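You operate a simulated robot arm through the tools that you are given. There is no shell and no other tool. Be economical: measure what you need, move in short steps, check, and stop when the job is done.

You run a simulated robot arm. Do the job below in one go: nothing can be reset, and whatever is moved stays where it is left.

Task
Sand off the primer spot, swing the earth strap on and tighten its bolt at 25.
Fine: sanding block back; yellow nut driver, no red lamp, fingers off the turning socket, driver back in its holster. Set down upright: orange sanding block. What is to be rubbed or washed off counts as gone when no trace of it is left.

It is judged by the outcome, as a careful person would: the job done as asked, and still so three seconds after it is handed in. It fails if anything else is knocked over, pushed out of place, dropped, spilled or broken.

Robot
A 6-joint arm with a two-finger gripper on a trunk, on a base that drives. Base frame: it is fixed to the floor where the robot stands at the start and does not move with it; the origin is under the middle of the robot, x ahead of it, y to its left, z up. Lengths are in m, angles in degrees, forces in N, time in s.
Its first joint turns from -166.0 to 166.0 degrees. Places, roughly: earth bolt [-1, 1.7, 0.4]; earth strap [-1.2, 1.9, 0.4]; primer spot [-1, 1.8, 0.4]. Payload 2.54 kg.
The tool frame sits at the grasp point between the pads (the TCP): z along the fingers, y along the line on which they close. The tips reach 0.03 m beyond it. The gripper opens to 0.116 m. The gripper's body begins 0.095 m behind the TCP.
Orientation is that of the tool frame in the base frame, as a unit quaternion [x, y, z, w]. With the fingers straight down and closing along the base's y, the tool's x points along the base's -x, its y along +y and its z along -z.

Tools
- The arm moves only by the tool send_rows. Its argument "increments" is text: rows parted by semicolons, each of 7 numbers parted by spaces: the shift along the base's x, y, z in m, then the turn, a rotation vector about the base's x, y, z in degrees, then the opening, from 0 (shut) to 1 (fully open). In form: dx dy dz wx wy wz fingers; .... A call has 1 to 8 rows; each row shifts and turns the commanded pose from where the row before left it. A row lasts 0.2 s, in which the tool goes at most 0.05 m and 8.6 degrees; a call with a longer step from one row to the next is refused whole, and so is a gripper value outside its range. A pose out of reach is approached as far as the arm can. The call stops where the force on the tool passes 40 N (or 10 N more than at its start, if that is more) or the arm is blocked; 0.2 s more then pass. Each finger travels about 0.072 m/s and halts on what it meets, pressing with about 26 N; the grip force reading is that of the motor and also rises with nothing between the fingers. The clock runs only during rows and for 0.2 s after the last one: add rows that do not move to give the fingers time. It gives the time, the measured TCP pose, the force on the tool (base axes), the opening and the grip force at its end, in the units of the frame above (readings bear some noise), with the torque about the TCP (base axes, N m) and any sound that the robot's microphone picked up, and new pictures: "show" is both (left out), scene, wrist or none.
- Cameras (640 x 400 px; columns grow to the right, rows downward): "scene" is now at [-0.0361, 0.1305, 1.4013]; the picture's right is [-0.23, -0.97, 0.00], its down [-0.61, 0.14, -0.78] and it looks along [0.76, -0.18, -0.62] (base axes); focal length 261 px, centre (320, 200). "wrist" rides on the gripper at [0.069, -0.015, -0.122] in the tool frame; the picture's right is [0.21, 0.98, 0.00], its down [-0.83, 0.18, -0.53] and it looks along [-0.52, 0.11, 0.85] (tool axes); focal length 251 px, centre (320, 200). There is no depth. A picture from a camera that has moved, and an enlarged one, comes with that camera's place and axes in the base frame and with its lens.
- drive_base(legs): drives the robot by 1 to 6 legs, each [ahead, left, turn to the left] in m, m and degrees, along the robot's own axes; the way and the turn of a leg run together, so that a leg with both is an arc; at most 1.5 m and 180 degrees a leg. The arm and the cameras ride along, it lands a little off, and it stops where it bumps. It gives what a move gives, and a new picture of the scene camera.
- aim_head(pan, tilt): turns the head with the scene camera to pan (to the left, within 120 degrees either way) and tilt (down, from -29 to 69), counted from straight ahead of the robot. It gives what a move gives, and a new picture of the scene camera.
- enlarge(camera, box): a new picture of the part [left, top, right, bottom] of that camera's present view, enlarged. It takes no simulated time.
- close_job(): hands the job in; it is judged then, once.

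Work in short steps. Places have to be worked out from the pictures, the camera data and where the tool is seen: move nearer, look again, correct. Check each grasp and each placing, and mend what went wrong. You have 120 turns and 260 pictures in all, those below and enlarged ones among them. Open the gripper and draw the arm clear of the work before you hand the job in, unless the task says otherwise; then end with one line.

The tools are called after "Request:" as name(argument=value, ...) on one line, values as JSON. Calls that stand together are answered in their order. send_rows: Moves the arm, as the interface text tells. Its arguments: {"type":"object","properties":{"increments":{"type":"string"},"show":{"type":"string","enum":["both","scene","wrist","none"]}},"required":["increments"]} The other tools are called the same way: drive_base (legs) drives the base; aim_head (pan, tilt) turns the head that bears the scene camera; enlarge (camera, box) takes an enlarged picture of a part of a camera's view; close_job () hands the job in.

At the start:

```text
t: 0.0
position: [0.6585, -0.1542, 0.9386]
tool_rot: [0.0, 1.0, 0.0, 0.001]
contact_force: [0.4, 0.8, -0.2]
ft_torque: [0.03, -0.02, -0.01]
width: 0.1158
grip_force: 0.1
robot x, y, heading: [-0.0009, -0.0013, 0.2]
head pan, tilt: [-13.3, 38.5]
```

scene: 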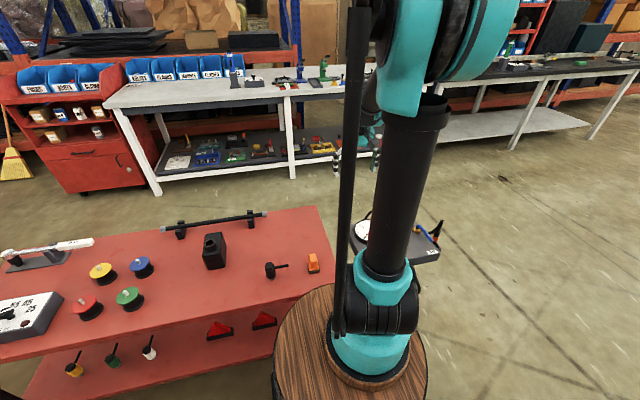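
wrist: 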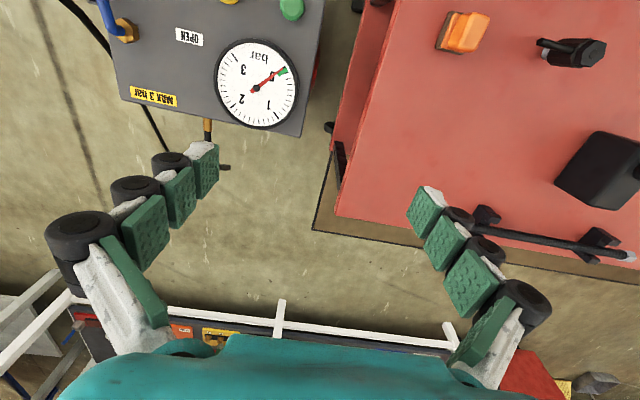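

I see a red bench ahead-left with holstered drivers, a dial box and an orange block. I'll turn the head to look at it and towards the work place.

Request:
aim_head(pan=30, tilt=50)

Request:
aim_head(pan=115, tilt=30)

```text
t: 1.1
position: [0.6588, -0.1559, 0.9387]
tool_rot: [0.0, 1.0, 0.0, 0.001]
contact_force: [0.3, -1.1, 0.7]
ft_torque: [0.01, -0.01, 0.04]
width: 0.116
grip_force: 0.1
robot x, y, heading: [-0.002, -0.0004, -0.2]
head pan, tilt: [30.0, 50.0]
camera scene: at [-0.053, 0.1888, 1.3849], right [0.5, -0.87, 0.0], down [-0.66, -0.38, -0.64], along [0.56, 0.32, -0.77], focal length 261 px, centre (320, 200)
```

scene: 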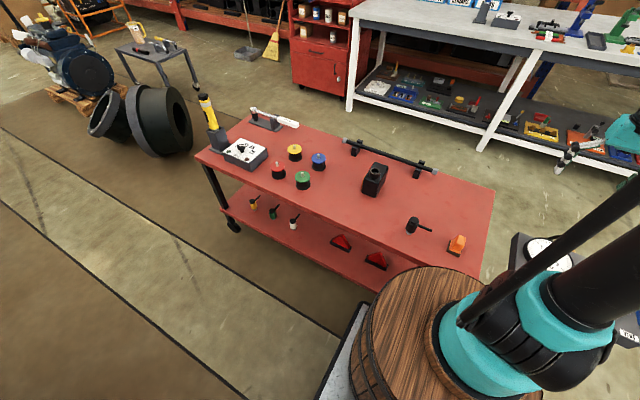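

```text
t: 2.7
position: [0.6598, -0.1548, 0.938]
tool_rot: [0.0, 1.0, 0.0, -0.001]
contact_force: [1.3, 0.4, 0.2]
ft_torque: [-0.03, 0.01, 0.04]
width: 0.1158
grip_force: 0.0
robot x, y, heading: [-0.0026, 0.0041, -0.1]
head pan, tilt: [115.0, 30.0]
camera scene: at [-0.1579, 0.2323, 1.4144], right [0.91, 0.42, 0.0], down [0.21, -0.45, -0.87], along [-0.37, 0.79, -0.5], focal length 261 px, centre (320, 200)
```

scene: 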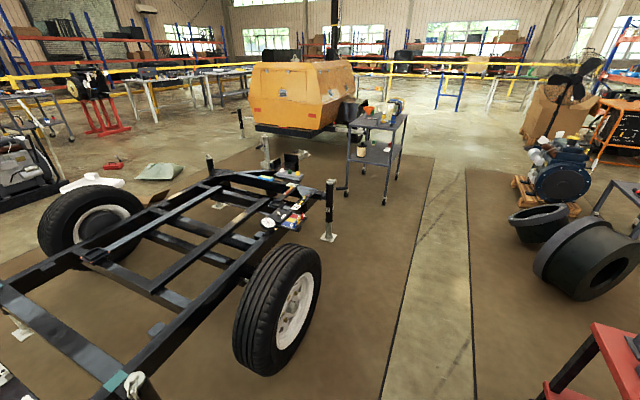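

The trailer frame with the earth point is around pixel (290,215). I enlarge it.

Request:
enlarge(camera="scene", box=[200, 140, 360, 240])

Request:
aim_head(pan=55, tilt=45)

Request:
enlarge(camera="scene", box=[340, 120, 600, 290])

```text
4.00 times, centred on (280, 190) of scene
camera zoom: at [-0.1579, 0.2323, 1.4144], right [0.91, 0.42, 0.0], down [0.21, -0.45, -0.87], along [-0.37, 0.79, -0.5], focal length 1042 px, centre (480, 240)
```

zoom: 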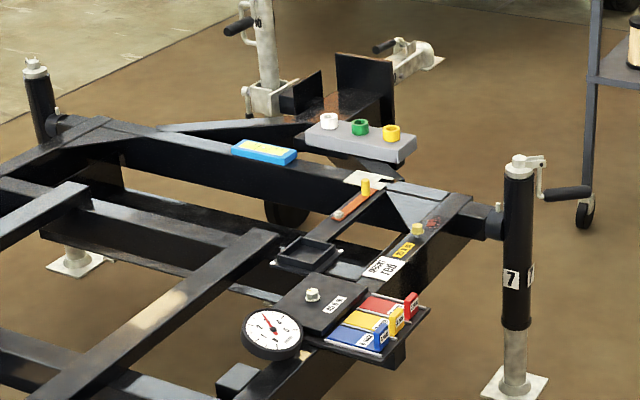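

```text
t: 4.0
position: [0.6591, -0.1546, 0.9387]
tool_rot: [0.001, 1.0, 0.0, -0.001]
contact_force: [-0.9, 0.2, -0.3]
ft_torque: [0.04, 0.0, -0.02]
width: 0.1159
grip_force: 0.1
robot x, y, heading: [-0.0001, -0.0001, 0.1]
head pan, tilt: [55.0, 45.0]
camera scene: at [-0.0731, 0.217, 1.3918], right [0.82, -0.57, 0.0], down [-0.41, -0.58, -0.71], along [0.41, 0.58, -0.71], focal length 261 px, centre (320, 200)
```

scene: 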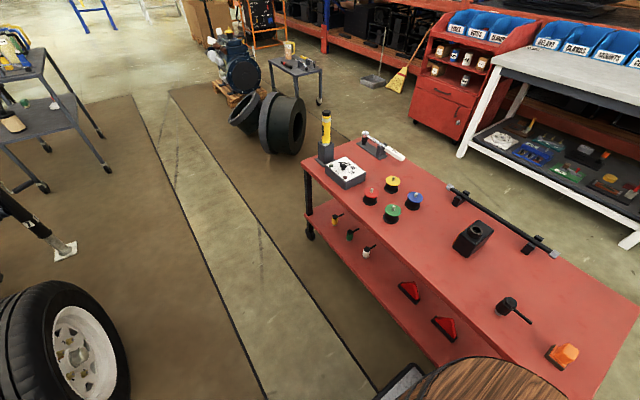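

```text
2.35 times, centred on (470, 205) of scene
camera zoom: at [-0.0731, 0.217, 1.3918], right [0.82, -0.57, 0.0], down [-0.41, -0.58, -0.71], along [0.41, 0.58, -0.71], focal length 613 px, centre (-33, 188)
```

zoom: 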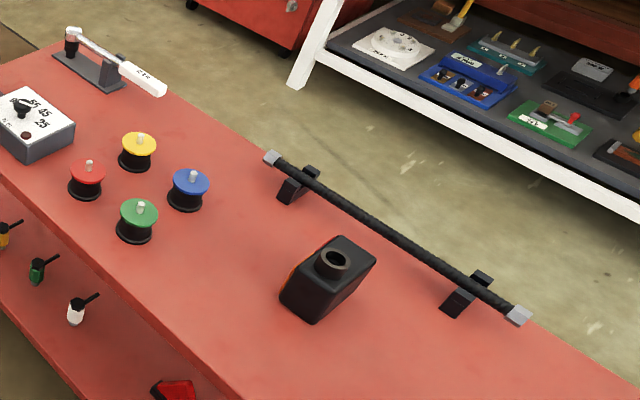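

The yellow driver sits in a holster beside a dial box; the orange block is at the near end. I take close-ups.

Request:
enlarge(camera="scene", box=[296, 100, 416, 200])

Request:
enlarge(camera="scene", box=[480, 280, 600, 380])

```text
4.00 times, centred on (356, 150) of scene
camera zoom: at [-0.0731, 0.217, 1.3918], right [0.82, -0.57, 0.0], down [-0.41, -0.58, -0.71], along [0.41, 0.58, -0.71], focal length 1042 px, centre (176, 400)
```

zoom: 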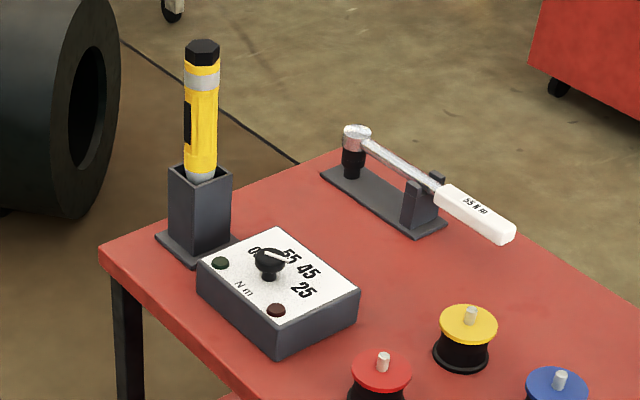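

```text
4.00 times, centred on (540, 330) of scene
camera zoom: at [-0.0731, 0.217, 1.3918], right [0.82, -0.57, 0.0], down [-0.41, -0.58, -0.71], along [0.41, 0.58, -0.71], focal length 1042 px, centre (-560, -320)
```

zoom: 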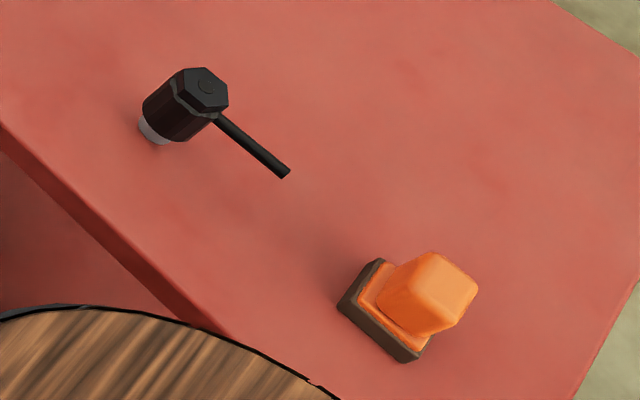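

Two-view triangulation puts the orange block at about (0.566, 0.014), top z≈0.62. I move the tool over it and look with the wrist camera.

Request:
send_rows(increments="-0.018 0.034 -0.02 0 0 0 1;-0.018 0.034 -0.02 0 0 0 1;-0.018 0.034 -0.02 0 0 0 1;-0.018 0.034 -0.02 0 0 0 1;-0.02 0.034 -0.02 0 0 0 1;0 0 0 0 0 0 1", show="wrist")

```text
t: 5.4
position: [0.567, 0.0169, 0.8387]
tool_rot: [-0.001, 1.0, 0.0, 0.0]
contact_force: [-0.6, -0.5, 0.3]
ft_torque: [0.01, -0.02, 0.0]
width: 0.116
grip_force: 0.0
robot x, y, heading: [-0.0015, -0.0004, -0.2]
head pan, tilt: [55.0, 45.0]
camera wrist: at [0.4981, 0.0013, 0.9616], right [-0.21, 0.98, 0.0], down [0.83, 0.18, 0.53], along [0.52, 0.11, -0.85], focal length 251 px, centre (320, 200)
```

wrist: 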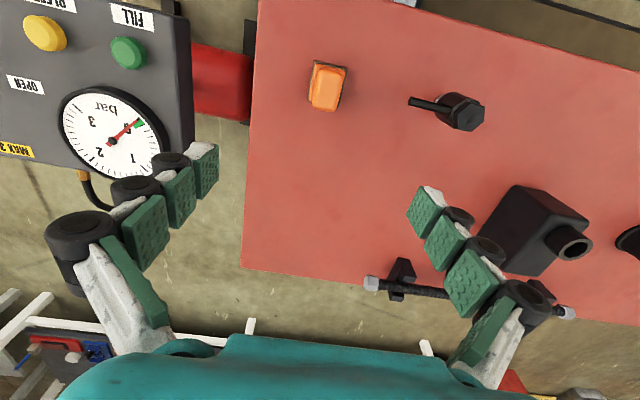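

Block's knob appears at about (0.545, 0.018, 0.63), yawed about -9°. I go lower and align.

Request:
send_rows(increments="-0.006 0 -0.035 0 0 -3 1;-0.006 0 -0.035 0 0 -3 1;-0.006 0 -0.03 0 0 -3 1;0 0 0 0 0 0 1", show="wrist")

Request:
enlarge(camera="wrist", box=[240, 60, 400, 180])

```text
t: 6.4
position: [0.549, 0.0158, 0.7376]
tool_rot: [0.078, 0.997, -0.001, 0.0]
contact_force: [-0.1, 0.4, -0.5]
ft_torque: [0.0, -0.02, -0.02]
width: 0.1161
grip_force: 0.1
robot x, y, heading: [-0.0029, 0.0007, -0.4]
head pan, tilt: [55.0, 45.0]
camera wrist: at [0.4783, 0.0113, 0.8604], right [-0.06, 1.0, 0.0], down [0.84, 0.05, 0.53], along [0.53, 0.03, -0.85], focal length 251 px, centre (320, 200)
```

wrist: 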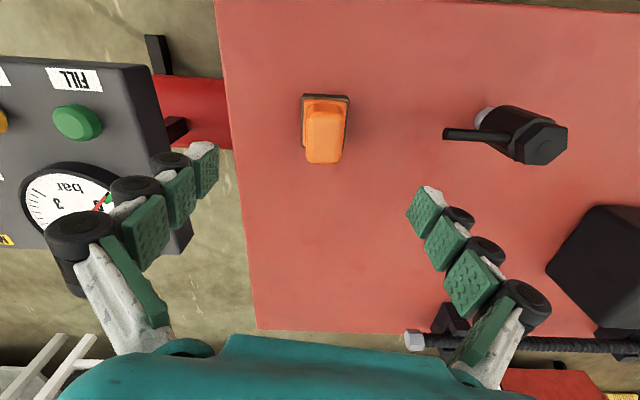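

```text
3.33 times, centred on (320, 120) of wrist
camera zoom: at [0.4783, 0.0113, 0.8604], right [-0.06, 1.0, 0.0], down [0.84, 0.05, 0.53], along [0.53, 0.03, -0.85], focal length 838 px, centre (320, 467)
```

zoom: 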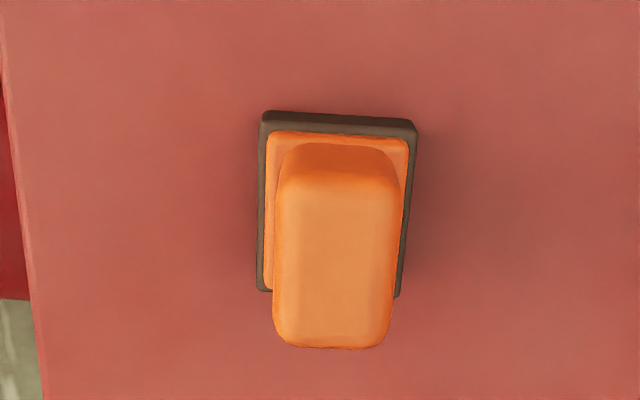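

Nearly centred; another -4° of yaw. I lower further, with the fingers straddling, and check.

Request:
send_rows(increments="-0.003 0.003 -0.035 0 0 -4 1;0 0 -0.03 0 0 0 1;0 0 0 0 0 0 1", show="both")

Request:
enlarge(camera="scene", box=[440, 270, 640, 400])

```text
t: 7.2
position: [0.5663, 0.0209, 0.7204]
tool_rot: [0.113, 0.994, 0.0, 0.0]
contact_force: [0.1, 0.6, 0.2]
ft_torque: [0.04, -0.01, -0.02]
width: 0.116
grip_force: 0.2
out of reach, approached as far as the arm can: row 1, 2
robot x, y, heading: [-0.0037, -0.0005, 0.1]
head pan, tilt: [55.0, 45.0]
camera scene: at [-0.0731, 0.217, 1.3918], right [0.82, -0.57, 0.0], down [-0.41, -0.58, -0.71], along [0.41, 0.58, -0.71], focal length 261 px, centre (320, 200)
camera wrist: at [0.4967, 0.0223, 0.8436], right [0.01, 1.0, 0.0], down [0.85, -0.01, 0.53], along [0.53, -0.01, -0.85], focal length 251 px, centre (320, 200)
```

scene: 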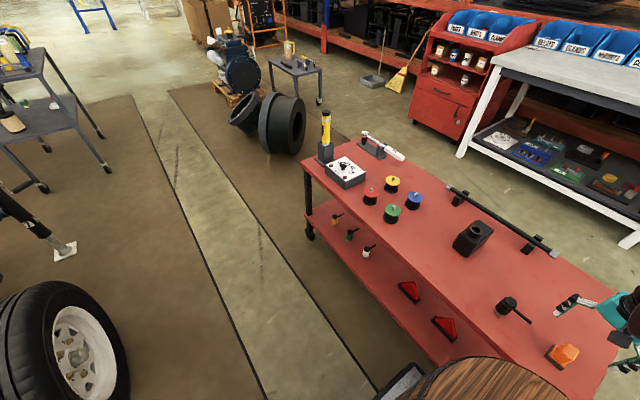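
wrist: 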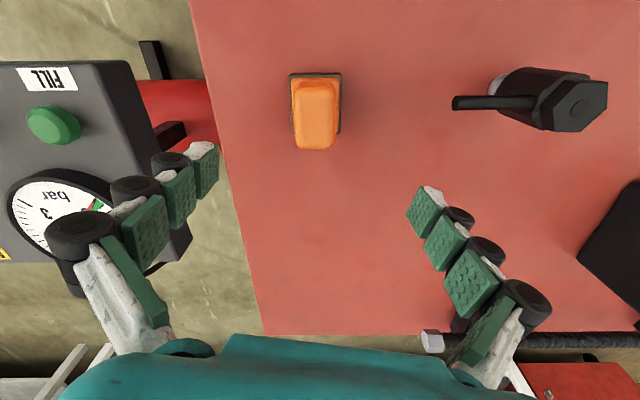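

```text
3.08 times, centred on (540, 335) of scene
camera zoom: at [-0.0731, 0.217, 1.3918], right [0.82, -0.57, 0.0], down [-0.41, -0.58, -0.71], along [0.41, 0.58, -0.71], focal length 802 px, centre (-357, -215)
```

zoom: 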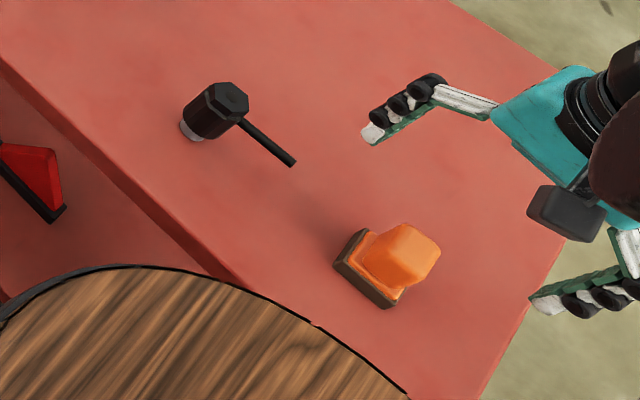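

The target is too near the arm's axis, so it stopped short. I raise the tool and back the base up 0.22 m.

Request:
send_rows(increments="0 0 0.03 0 0 0 1;0 0 0.03 0 0 0 1;0 0 0.04 0 0 0 1;0 0 0 0 0 0 1", show="none")

Request:
drive_base(legs=[[-0.22, 0, 0]])

```text
t: 8.2
position: [0.5654, 0.0235, 0.8226]
tool_rot: [0.113, 0.994, 0.001, 0.0]
contact_force: [0.3, 0.1, 0.3]
ft_torque: [-0.02, -0.01, 0.02]
width: 0.1159
grip_force: 0.1
robot x, y, heading: [0.0024, 0.0007, -0.1]
head pan, tilt: [55.0, 45.0]
```

```text
t: 9.9
position: [0.342, 0.0214, 0.8238]
tool_rot: [0.115, 0.993, 0.0, 0.0]
contact_force: [0.4, -0.4, 0.3]
ft_torque: [0.03, 0.01, 0.0]
width: 0.1161
grip_force: 0.1
robot x, y, heading: [-0.2259, -0.001, -0.4]
head pan, tilt: [55.0, 45.0]
camera scene: at [-0.2964, 0.2177, 1.3918], right [0.82, -0.58, 0.0], down [-0.41, -0.58, -0.71], along [0.41, 0.58, -0.71], focal length 261 px, centre (320, 200)
```

scene: 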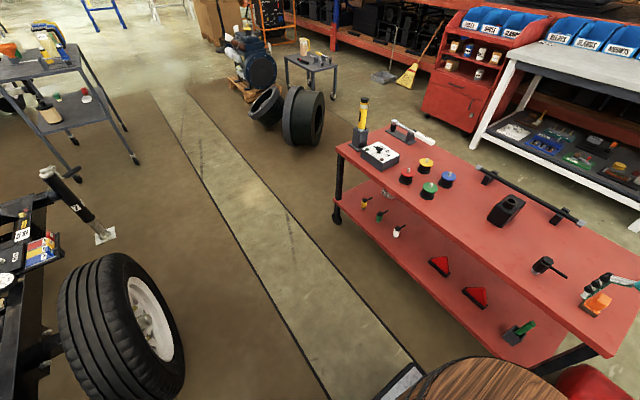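

Base backed up. I bring the tool over the block again and look.

Request:
send_rows(increments="0.045 0 0 0 0 0 1;0.045 0 0 0 0 0 1;0.045 0 0 0 0 0 1;0.045 0 -0.01 0 0 0 1;0 0 0 0 0 0 1", show="wrist")

Request:
enlarge(camera="wrist", box=[240, 60, 400, 180])

```text
t: 11.1
position: [0.5201, 0.0187, 0.8115]
tool_rot: [0.115, 0.993, 0.0, 0.0]
contact_force: [-0.4, -0.3, 0.3]
ft_torque: [0.0, 0.01, 0.02]
width: 0.1161
grip_force: 0.0
robot x, y, heading: [-0.2218, -0.0002, -0.3]
head pan, tilt: [55.0, 45.0]
camera wrist: at [0.452, 0.0195, 0.9335], right [0.01, 1.0, 0.0], down [0.85, -0.01, 0.53], along [0.53, -0.01, -0.85], focal length 251 px, centre (320, 200)
```

wrist: 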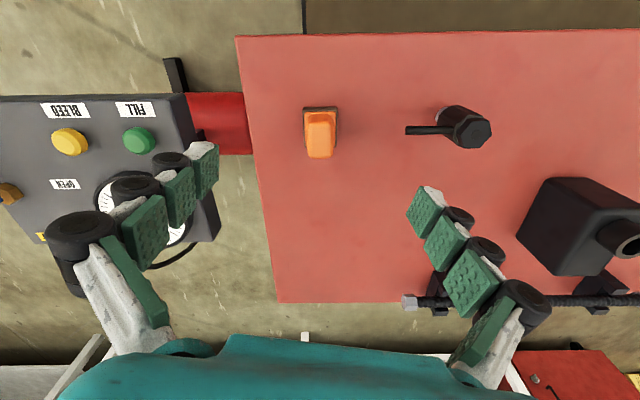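

```text
3.33 times, centred on (320, 120) of wrist
camera zoom: at [0.452, 0.0195, 0.9335], right [0.01, 1.0, 0.0], down [0.85, -0.01, 0.53], along [0.53, -0.01, -0.85], focal length 838 px, centre (320, 467)
```

zoom: 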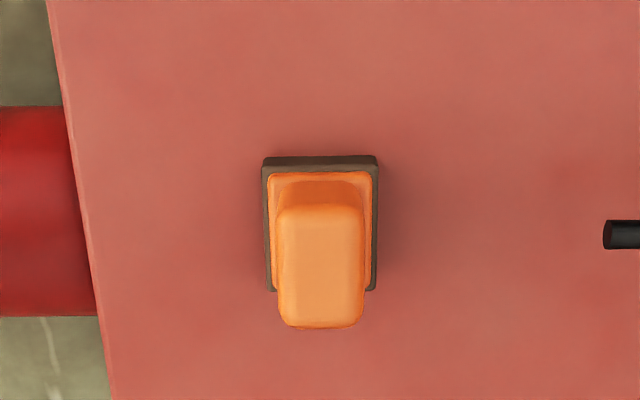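

Yaw is aligned; knob centre about (0.547, 0.0195), top z≈0.65. I descend to TCP z≈0.645.

Request:
send_rows(increments="0.027 0.001 -0.04 0 0 0 1;0 0 -0.045 0 0 0 1;0 0 -0.045 0 0 0 1;0 0 -0.03 0 0 0 1;0 0 0 0 0 0 1", show="both")

Request:
enlarge(camera="scene", box=[520, 240, 640, 340])

```text
t: 12.3
position: [0.5489, 0.0215, 0.6523]
tool_rot: [0.115, 0.993, 0.001, 0.0]
contact_force: [-0.2, 0.3, -0.3]
ft_torque: [-0.01, 0.01, 0.0]
width: 0.1159
grip_force: 0.0
robot x, y, heading: [-0.222, 0.0018, -0.1]
head pan, tilt: [55.0, 45.0]
camera scene: at [-0.2964, 0.2177, 1.3918], right [0.82, -0.58, 0.0], down [-0.41, -0.58, -0.71], along [0.41, 0.58, -0.71], focal length 261 px, centre (320, 200)
camera wrist: at [0.4786, 0.022, 0.7747], right [0.01, 1.0, 0.0], down [0.85, -0.01, 0.53], along [0.53, -0.01, -0.85], focal length 251 px, centre (320, 200)
```

scene: 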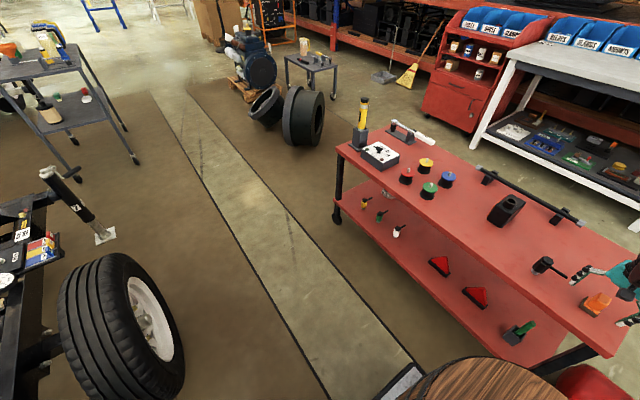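
wrist: 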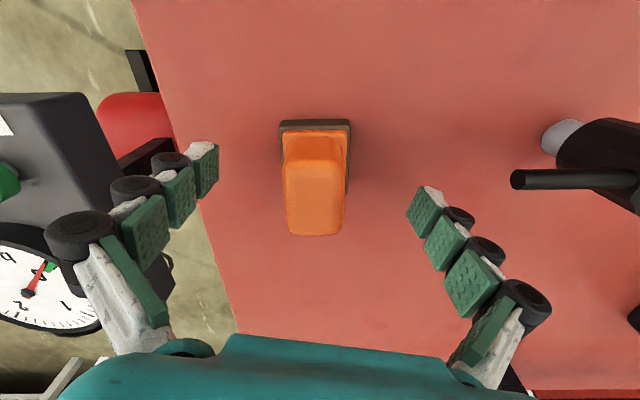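

```text
4.00 times, centred on (580, 290) of scene
camera zoom: at [-0.2964, 0.2177, 1.3918], right [0.82, -0.58, 0.0], down [-0.41, -0.58, -0.71], along [0.41, 0.58, -0.71], focal length 1042 px, centre (-720, -160)
```

zoom: 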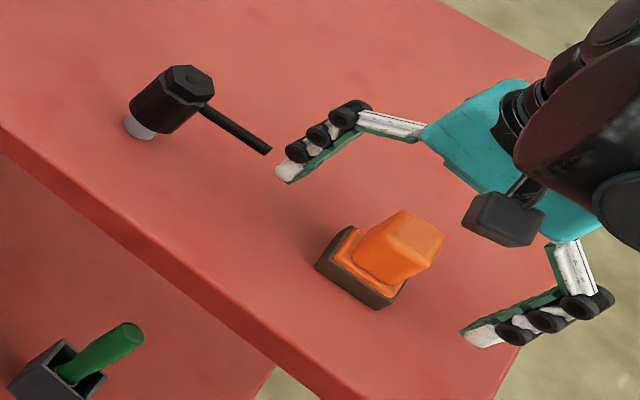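

Knob is centred beneath the TCP. I lower 2 cm more and close.

Request:
send_rows(increments="0.002 -0.002 -0.022 0 0 0 1;0 0 0 0 0 0 1", show="scene")

Request:
enlarge(camera="scene", box=[540, 250, 640, 340])

```text
t: 12.9
position: [0.5523, 0.0201, 0.6305]
tool_rot: [0.114, 0.993, 0.0, 0.001]
contact_force: [0.3, -0.7, 0.2]
ft_torque: [-0.01, 0.04, 0.06]
width: 0.116
grip_force: 0.0
robot x, y, heading: [-0.2256, -0.0, -0.2]
head pan, tilt: [55.0, 45.0]
camera scene: at [-0.2964, 0.2177, 1.3918], right [0.82, -0.58, 0.0], down [-0.41, -0.58, -0.71], along [0.41, 0.58, -0.71], focal length 261 px, centre (320, 200)
```

scene: 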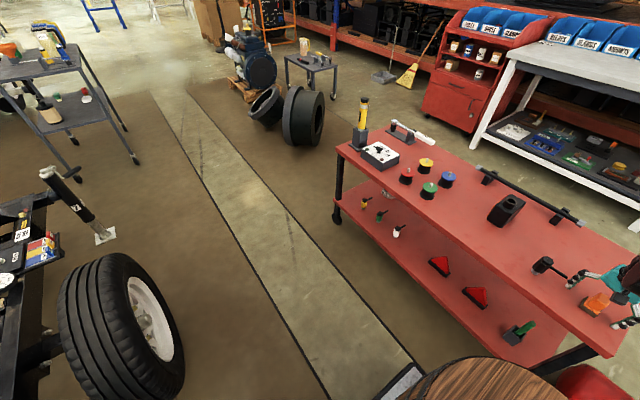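

```text
4.44 times, centred on (590, 295) of scene
camera zoom: at [-0.2964, 0.2177, 1.3918], right [0.82, -0.58, 0.0], down [-0.41, -0.58, -0.71], along [0.41, 0.58, -0.71], focal length 1158 px, centre (-880, -222)
```

zoom: 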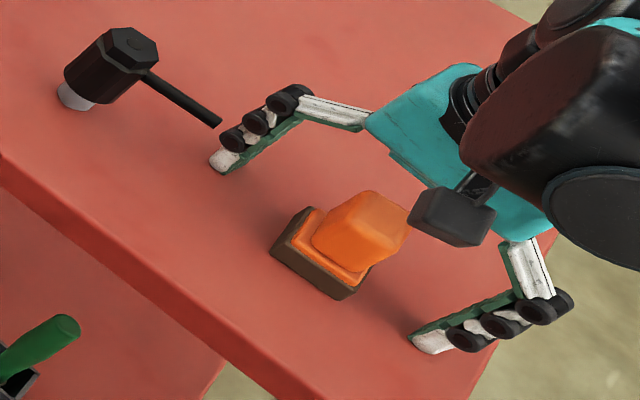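

Tips straddle the knob base height well. Close.

Request:
send_rows(increments="0 0 0 0 0 0 0.5;0 0 0 0 0 0 0.25;0 0 0 0 0 0 0.1;0 0 0 0 0 0 0;0 0 0 0 0 0 0;0 0 0 0 0 0 0", show="both")

Request:
enlarge(camera="scene", box=[540, 250, 640, 340])

```text
t: 13.5
position: [0.5502, 0.0195, 0.6347]
tool_rot: [0.116, 0.993, 0.0, 0.001]
contact_force: [4.4, 0.0, 62.5]
ft_torque: [-0.03, 0.12, 0.13]
width: 0.1094
grip_force: 44.2
robot x, y, heading: [-0.2243, -0.0022, -0.2]
head pan, tilt: [55.0, 45.0]
stopped in row 2: the force on the tool passed its limit at 45 N (the readings are from after the stop); the commanded pose is now the measured one
camera scene: at [-0.2984, 0.2177, 1.3917], right [0.82, -0.58, 0.0], down [-0.41, -0.58, -0.71], along [0.41, 0.58, -0.71], focal length 261 px, centre (320, 200)
camera wrist: at [0.4808, 0.0201, 0.7556], right [0.01, 1.0, 0.0], down [0.84, -0.01, 0.54], along [0.54, -0.01, -0.84], focal length 251 px, centre (320, 200)
```

scene: 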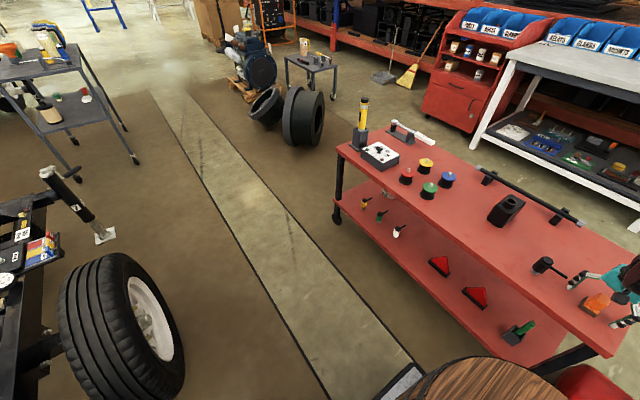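
wrist: 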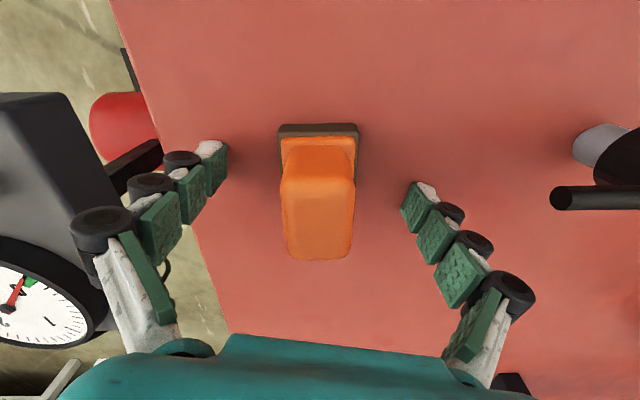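

```text
4.44 times, centred on (590, 295) of scene
camera zoom: at [-0.2984, 0.2177, 1.3917], right [0.82, -0.58, 0.0], down [-0.41, -0.58, -0.71], along [0.41, 0.58, -0.71], focal length 1158 px, centre (-880, -222)
```

zoom: 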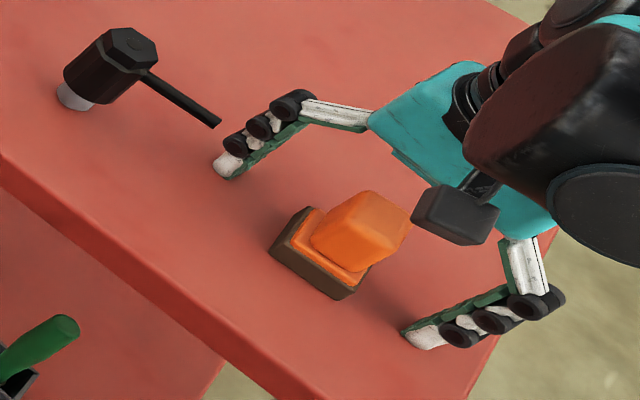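

The fingertips touched the table (force in z), so the table is at z≈0.60. I raise 2 cm and close again.

Request:
send_rows(increments="0 0 0.02 0 0 0 0.95;0 0 0 0 0 0 0.5;0 0 0 0 0 0 0.2;0 0 0 0 0 0 0;0 0 0 0 0 0 0;0 0 0 0 0 0 0", show="both")

Request:
enlarge(camera="scene", box=[540, 250, 640, 340])

```text
t: 14.9
position: [0.5506, 0.0189, 0.6514]
tool_rot: [0.115, 0.993, 0.0, 0.001]
contact_force: [-0.1, -0.4, 2.8]
ft_torque: [-0.06, 0.12, 0.01]
width: 0.0392
grip_force: 25.7
robot x, y, heading: [-0.2242, 0.0035, -0.3]
head pan, tilt: [55.0, 45.0]
camera scene: at [-0.2965, 0.2177, 1.3917], right [0.82, -0.58, 0.0], down [-0.41, -0.58, -0.71], along [0.41, 0.58, -0.71], focal length 261 px, centre (320, 200)
camera wrist: at [0.4812, 0.0199, 0.7732], right [0.01, 1.0, 0.0], down [0.84, -0.01, 0.53], along [0.53, -0.01, -0.85], focal length 251 px, centre (320, 200)
```

scene: 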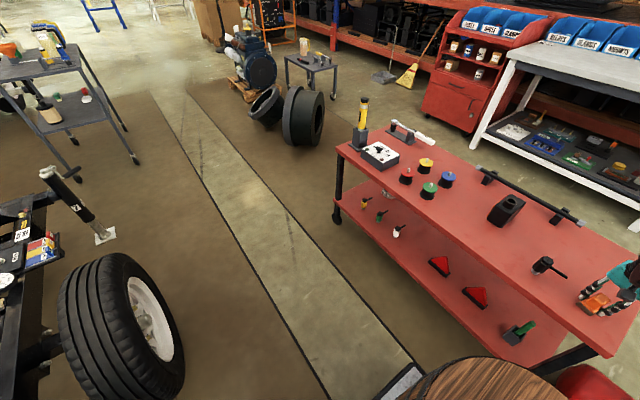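
wrist: 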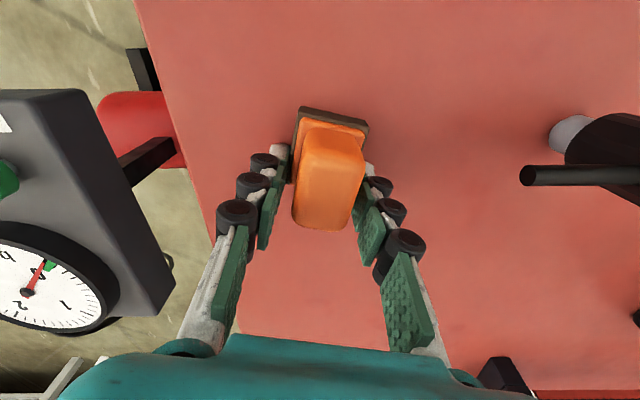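

```text
4.44 times, centred on (590, 295) of scene
camera zoom: at [-0.2965, 0.2177, 1.3917], right [0.82, -0.58, 0.0], down [-0.41, -0.58, -0.71], along [0.41, 0.58, -0.71], focal length 1158 px, centre (-880, -222)
```

zoom: 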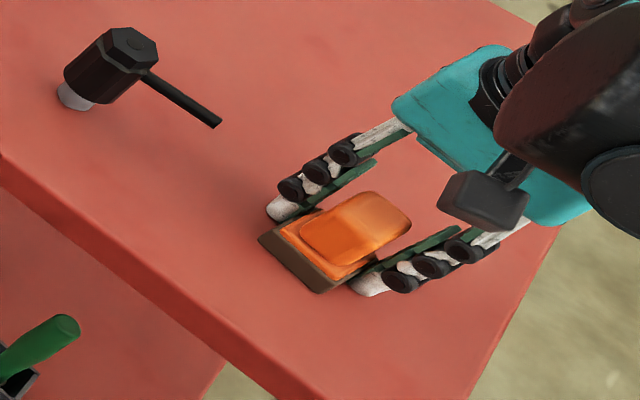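

The block twisted a little on gripping (width 0.039 with the knob skewed). I reopen partly and look to realign.

Request:
send_rows(increments="0 0 0 0 0 0 0.6;0 0 0 0 0 0 0.6;0 0 0 0 0 0 0.6;0 0 0 0 0 0 0.6", show="wrist")

Request:
enlarge(camera="wrist", box=[220, 80, 420, 240])

```text
t: 15.9
position: [0.5513, 0.0185, 0.6511]
tool_rot: [0.114, 0.993, 0.0, 0.001]
contact_force: [0.9, 0.0, 0.5]
ft_torque: [0.0, 0.0, 0.0]
width: 0.0696
grip_force: 0.0
robot x, y, heading: [-0.226, 0.0002, -0.1]
head pan, tilt: [55.0, 45.0]
camera wrist: at [0.4813, 0.0199, 0.7731], right [0.01, 1.0, 0.0], down [0.84, -0.01, 0.53], along [0.53, -0.01, -0.85], focal length 251 px, centre (320, 200)
```

wrist: 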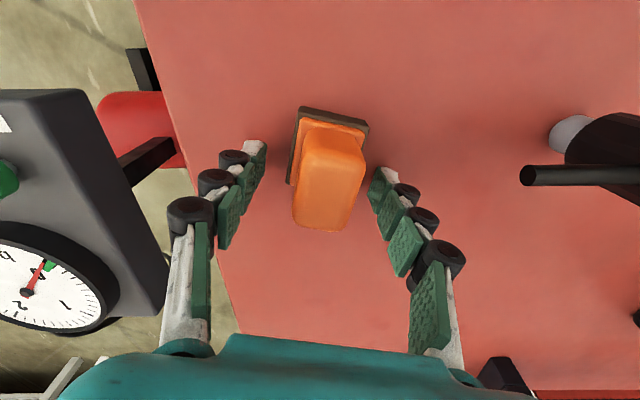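

```text
2.50 times, centred on (320, 160) of wrist
camera zoom: at [0.4813, 0.0199, 0.7731], right [0.01, 1.0, 0.0], down [0.84, -0.01, 0.53], along [0.53, -0.01, -0.85], focal length 629 px, centre (320, 300)
```

zoom: 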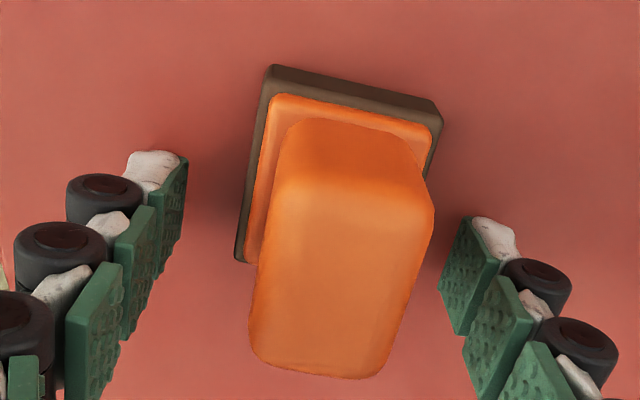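

The camera is yawed 12° relative to the tool: the block was originally square to the base and has now turned flush with the pads. So the grip is fine; I close again, lift, and will restore yaw on return.

Request:
send_rows(increments="0 0 0 0 0 0 0.2;0 0 0 0 0 0 0;0 0 0 0 0 0 0;0 0 0 0 0 0 0;0 0 0.03 0 0 0 0;0 0 0.04 0 0 0 0;0 0 0.04 0 0 0 0;0 0 0 0 0 0 0", show="both")

```text
t: 17.7
position: [0.5511, 0.0188, 0.7604]
tool_rot: [0.114, 0.993, 0.0, 0.001]
contact_force: [0.0, 0.9, 0.4]
ft_torque: [-0.03, -0.03, 0.0]
width: 0.0001
grip_force: 25.9
robot x, y, heading: [-0.2255, 0.0005, -0.2]
head pan, tilt: [55.0, 45.0]
camera scene: at [-0.2964, 0.2177, 1.3918], right [0.82, -0.58, 0.0], down [-0.41, -0.58, -0.71], along [0.41, 0.58, -0.71], focal length 261 px, centre (320, 200)
camera wrist: at [0.4812, 0.0211, 0.8827], right [0.01, 1.0, 0.0], down [0.84, -0.01, 0.53], along [0.53, -0.01, -0.85], focal length 251 px, centre (320, 200)
```

scene: 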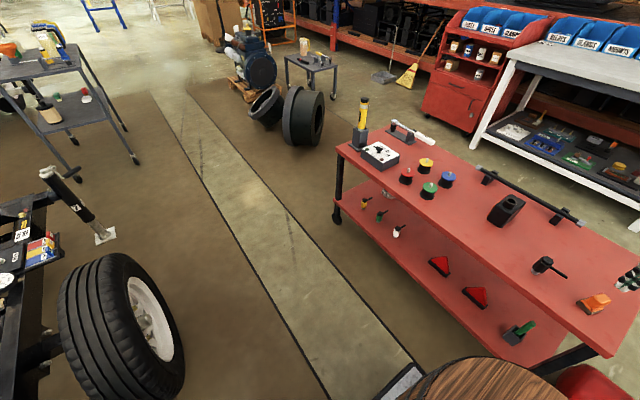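
wrist: 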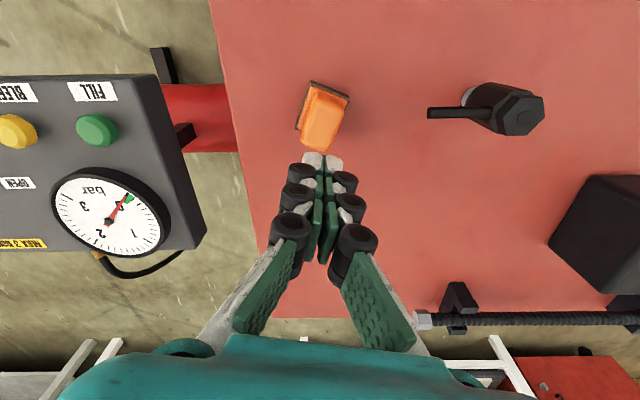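

It slipped: the grip was off-centre in x (block at x≈0.536, TCP at 0.551). I open, zoom and measure.

Request:
send_rows(increments="-0.012 0 0.0 0 0 -5 0.5;-0.004 0.0 0 0 0 -5 1;0 0 0 0 0 0 1;0 0 0 0 0 0 1;0 0 0 0 0 0 1", show="wrist")

Request:
enlarge(camera="wrist", box=[240, 60, 400, 180])

```text
t: 18.9
position: [0.5373, 0.0208, 0.7603]
tool_rot: [0.201, 0.98, 0.0, 0.0]
contact_force: [-0.2, 1.2, 0.2]
ft_torque: [0.0, -0.02, 0.0]
width: 0.1159
grip_force: 0.0
robot x, y, heading: [-0.2288, 0.0015, -0.4]
head pan, tilt: [55.0, 45.0]
camera wrist: at [0.4667, 0.033, 0.883], right [0.19, 0.98, 0.0], down [0.83, -0.16, 0.53], along [0.53, -0.1, -0.85], focal length 251 px, centre (320, 200)
```

wrist: 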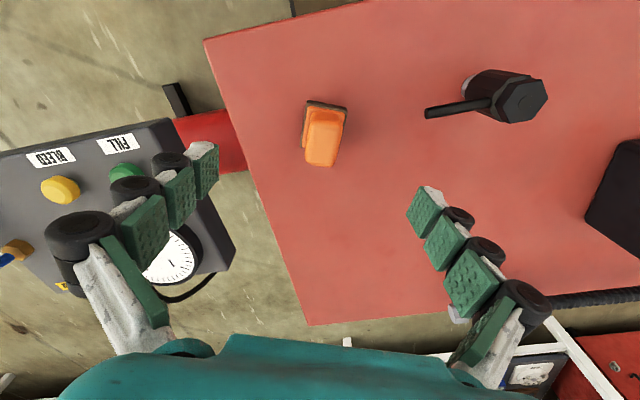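

```text
3.33 times, centred on (320, 120) of wrist
camera zoom: at [0.4667, 0.033, 0.883], right [0.19, 0.98, 0.0], down [0.83, -0.16, 0.53], along [0.53, -0.1, -0.85], focal length 838 px, centre (320, 467)
```

zoom: 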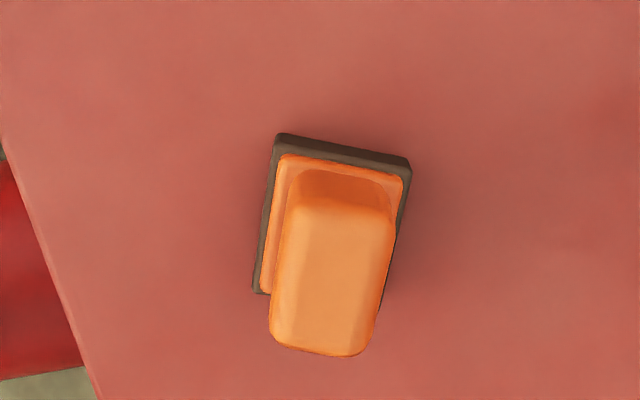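

The jaws had pinched the 39 mm flange, not the 32 mm knob. Now aligned at -23° and centred; I go down to TCP z≈0.662 to grip the knob itself.

Request:
send_rows(increments="0.010 0 -0.045 0 0 0 1;0 0 -0.045 0 0 0 1;0 0 -0.008 0 0 0 0.7;0 0 0 0 0 0 0.4;0 0 0 0 0 0 0.1;0 0 0 0 0 0 0;0 0 0 0 0 0 0;0 0 0 0 0 0 0", show="both")

Request:
enlarge(camera="scene", box=[540, 250, 640, 340])

```text
t: 20.7
position: [0.5457, 0.0169, 0.6631]
tool_rot: [0.201, 0.98, -0.001, 0.001]
contact_force: [0.2, -0.1, 0.1]
ft_torque: [-0.01, 0.03, -0.04]
width: 0.035
grip_force: 26.0
robot x, y, heading: [-0.2223, 0.0015, -0.4]
head pan, tilt: [55.0, 45.0]
camera scene: at [-0.2964, 0.2177, 1.3918], right [0.82, -0.58, 0.0], down [-0.41, -0.58, -0.71], along [0.41, 0.58, -0.71], focal length 261 px, centre (320, 200)
camera wrist: at [0.4764, 0.0308, 0.7861], right [0.19, 0.98, 0.0], down [0.83, -0.16, 0.53], along [0.53, -0.1, -0.85], focal length 251 px, centre (320, 200)
```

scene: 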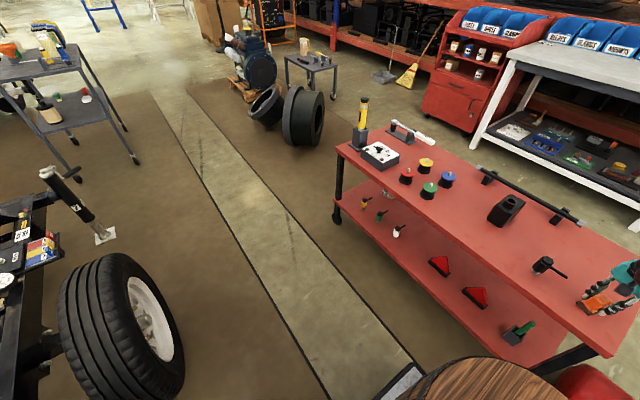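
wrist: 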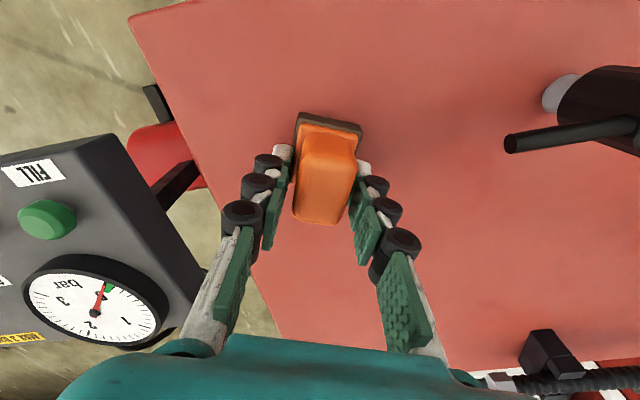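

```text
4.44 times, centred on (590, 295) of scene
camera zoom: at [-0.2964, 0.2177, 1.3918], right [0.82, -0.58, 0.0], down [-0.41, -0.58, -0.71], along [0.41, 0.58, -0.71], focal length 1158 px, centre (-880, -222)
```

zoom: 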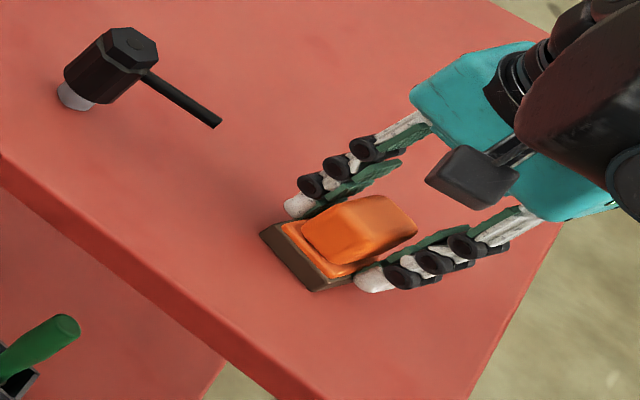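

Width 0.035 on the knob now. I lift gently and check.

Request:
send_rows(increments="0 0 0.015 0 0 0 0;0 0 0.02 0 0 0 0;0 0 0.03 0 0 0 0;0 0 0.03 0 0 0 0;0 0 0 0 0 0 0", show="both")

Request:
enlarge(camera="scene", box=[540, 230, 640, 330])

```text
t: 21.9
position: [0.5454, 0.0181, 0.7593]
tool_rot: [0.201, 0.98, -0.001, 0.001]
contact_force: [0.3, -1.1, 0.0]
ft_torque: [0.0, 0.01, -0.01]
width: 0.0349
grip_force: 26.0
robot x, y, heading: [-0.2255, 0.0004, -0.4]
head pan, tilt: [55.0, 45.0]
camera scene: at [-0.2964, 0.2177, 1.3918], right [0.82, -0.58, 0.0], down [-0.41, -0.58, -0.71], along [0.41, 0.58, -0.71], focal length 261 px, centre (320, 200)
camera wrist: at [0.4771, 0.0308, 0.8807], right [0.19, 0.98, 0.0], down [0.83, -0.16, 0.53], along [0.53, -0.1, -0.85], focal length 251 px, centre (320, 200)
```

scene: 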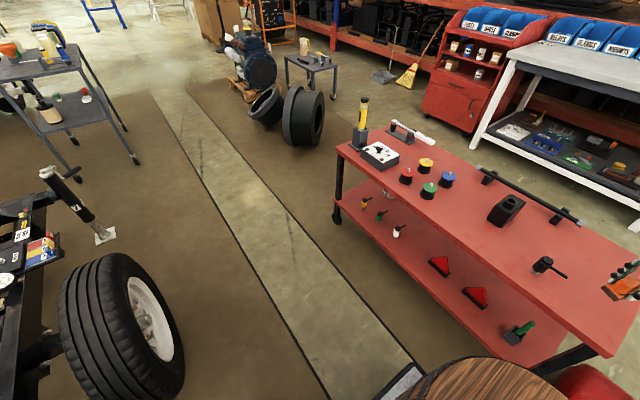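
wrist: 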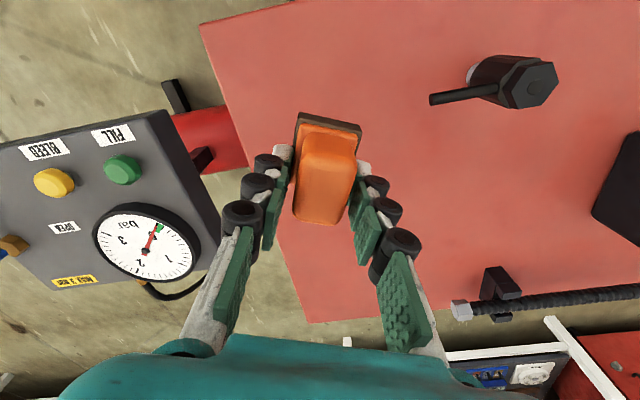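

```text
4.00 times, centred on (590, 280) of scene
camera zoom: at [-0.2964, 0.2177, 1.3918], right [0.82, -0.58, 0.0], down [-0.41, -0.58, -0.71], along [0.41, 0.58, -0.71], focal length 1042 px, centre (-760, -120)
```

zoom: 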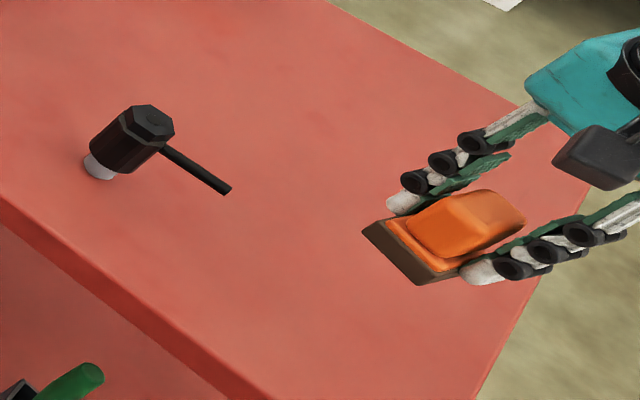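

The block is held (bottom ≈0.063 below TCP). I raise the arm to about z 0.93 and drive: back, turn left, alongside the trailer's free side.

Request:
send_rows(increments="0 0 0.045 0 0 0 0;0 0 0.045 0 0 0 0;0 0 0.045 0 0 0 0;0 0 0.035 0 0 0 0;0 0 0 0 0 0 0", show="none")

Request:
drive_base(legs=[[-0.2, 0, 0], [0, 0, 90], [0, -0.25, 0], [1.0, 0, 0]])

Request:
aim_head(pan=50, tilt=40)

```text
t: 23.1
position: [0.5445, 0.0202, 0.9283]
tool_rot: [0.201, 0.98, 0.0, 0.001]
contact_force: [0.1, -0.1, -1.5]
ft_torque: [0.0, 0.03, -0.01]
width: 0.0349
grip_force: 26.0
robot x, y, heading: [-0.2229, 0.0001, -0.0]
head pan, tilt: [55.0, 45.0]
```

```text
t: 34.8
position: [-0.2328, 1.7862, 0.928]
tool_rot: [-0.561, 0.828, 0.001, 0.001]
contact_force: [-0.7, 0.5, -1.4]
ft_torque: [-0.01, 0.0, 0.0]
width: 0.035
grip_force: 25.8
robot x, y, heading: [-0.1943, 1.0187, 91.3]
head pan, tilt: [55.0, 45.0]
camera scene: at [-0.4089, 0.9392, 1.3918], right [0.56, 0.83, 0.0], down [0.59, -0.39, -0.71], along [-0.59, 0.39, -0.71], focal length 261 px, centre (320, 200)
```

scene: 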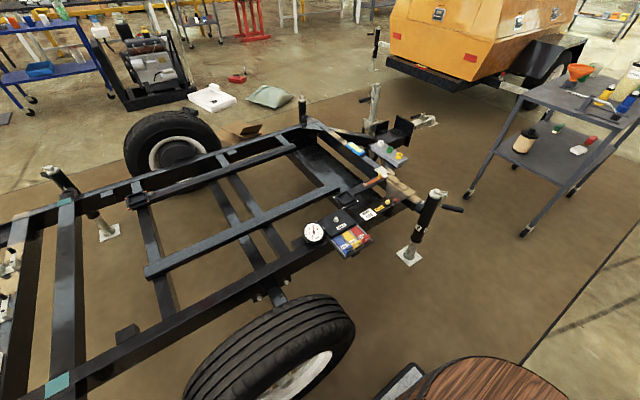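

```text
t: 35.5
position: [-0.2326, 1.7868, 0.9271]
tool_rot: [-0.56, 0.828, 0.0, 0.001]
contact_force: [0.7, 0.7, -1.2]
ft_torque: [0.02, 0.02, 0.01]
width: 0.035
grip_force: 26.0
robot x, y, heading: [-0.1942, 1.0154, 91.2]
head pan, tilt: [50.0, 40.0]
camera scene: at [-0.4076, 0.9472, 1.399], right [0.63, 0.78, 0.0], down [0.5, -0.4, -0.77], along [-0.6, 0.48, -0.64], focal length 261 px, centre (320, 200)
```

scene: 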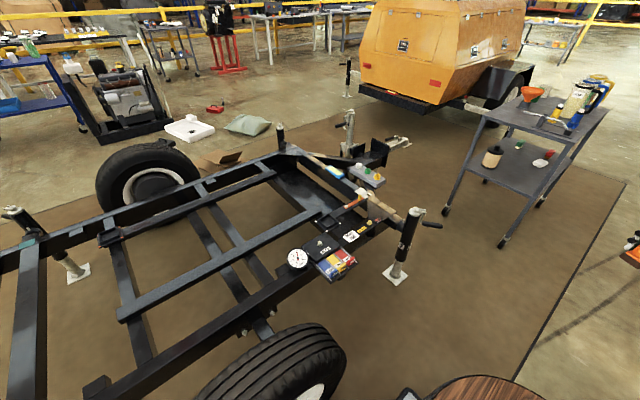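

Now a close-up of the earth point.

Request:
enlarge(camera="scene", box=[280, 140, 440, 280])

Request:
enlarge(camera="scene", box=[330, 170, 410, 240])

```text
2.86 times, centred on (360, 210) of scene
camera zoom: at [-0.4076, 0.9472, 1.399], right [0.63, 0.78, 0.0], down [0.5, -0.4, -0.77], along [-0.6, 0.48, -0.64], focal length 745 px, centre (206, 171)
```

zoom: 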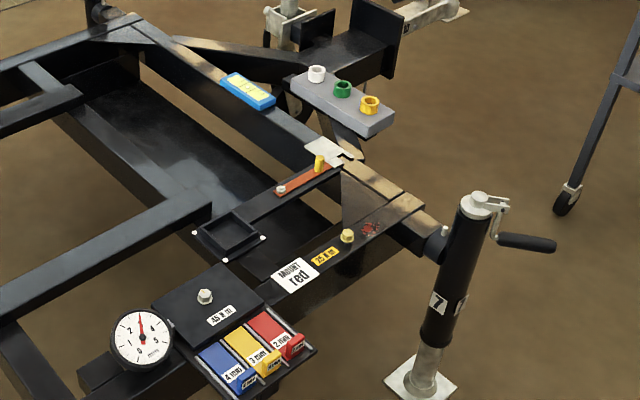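

```text
5.71 times, centred on (370, 205) of scene
camera zoom: at [-0.4076, 0.9472, 1.399], right [0.63, 0.78, 0.0], down [0.5, -0.4, -0.77], along [-0.6, 0.48, -0.64], focal length 1489 px, centre (34, 171)
```

zoom: 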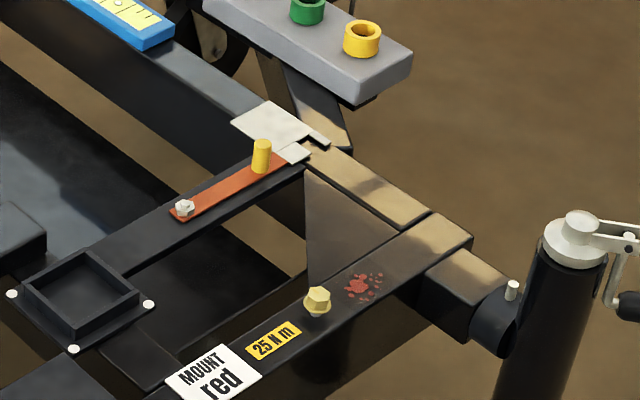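

Strap pivot ≈(-1.19,1.76), peg ≈(-1.18,1.86), bolt ≈(-1.01,1.77), primer ≈(-1.0,1.82). I check the robot's own footprint by looking down before approaching.

Request:
aim_head(pan=20, tilt=69)

```text
t: 36.4
position: [-0.2332, 1.786, 0.9276]
tool_rot: [-0.56, 0.828, 0.0, 0.001]
contact_force: [0.5, -0.1, -0.2]
ft_torque: [-0.01, -0.02, 0.0]
width: 0.035
grip_force: 26.4
robot x, y, heading: [-0.1997, 1.0138, 91.1]
head pan, tilt: [20.0, 68.8]
camera scene: at [-0.3617, 0.9461, 1.3629], right [0.93, 0.36, 0.0], down [0.34, -0.87, -0.36], along [-0.13, 0.34, -0.93], focal length 261 px, centre (320, 200)
```

scene: 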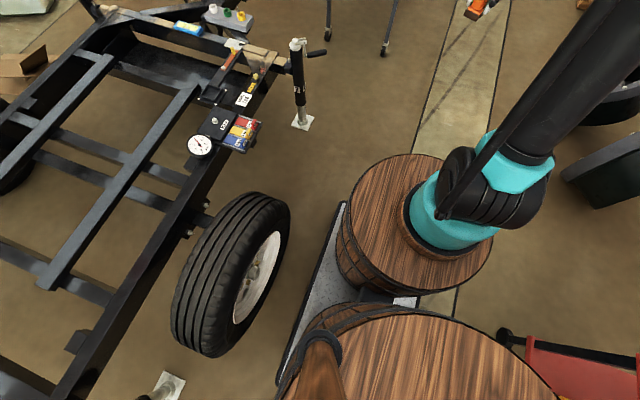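

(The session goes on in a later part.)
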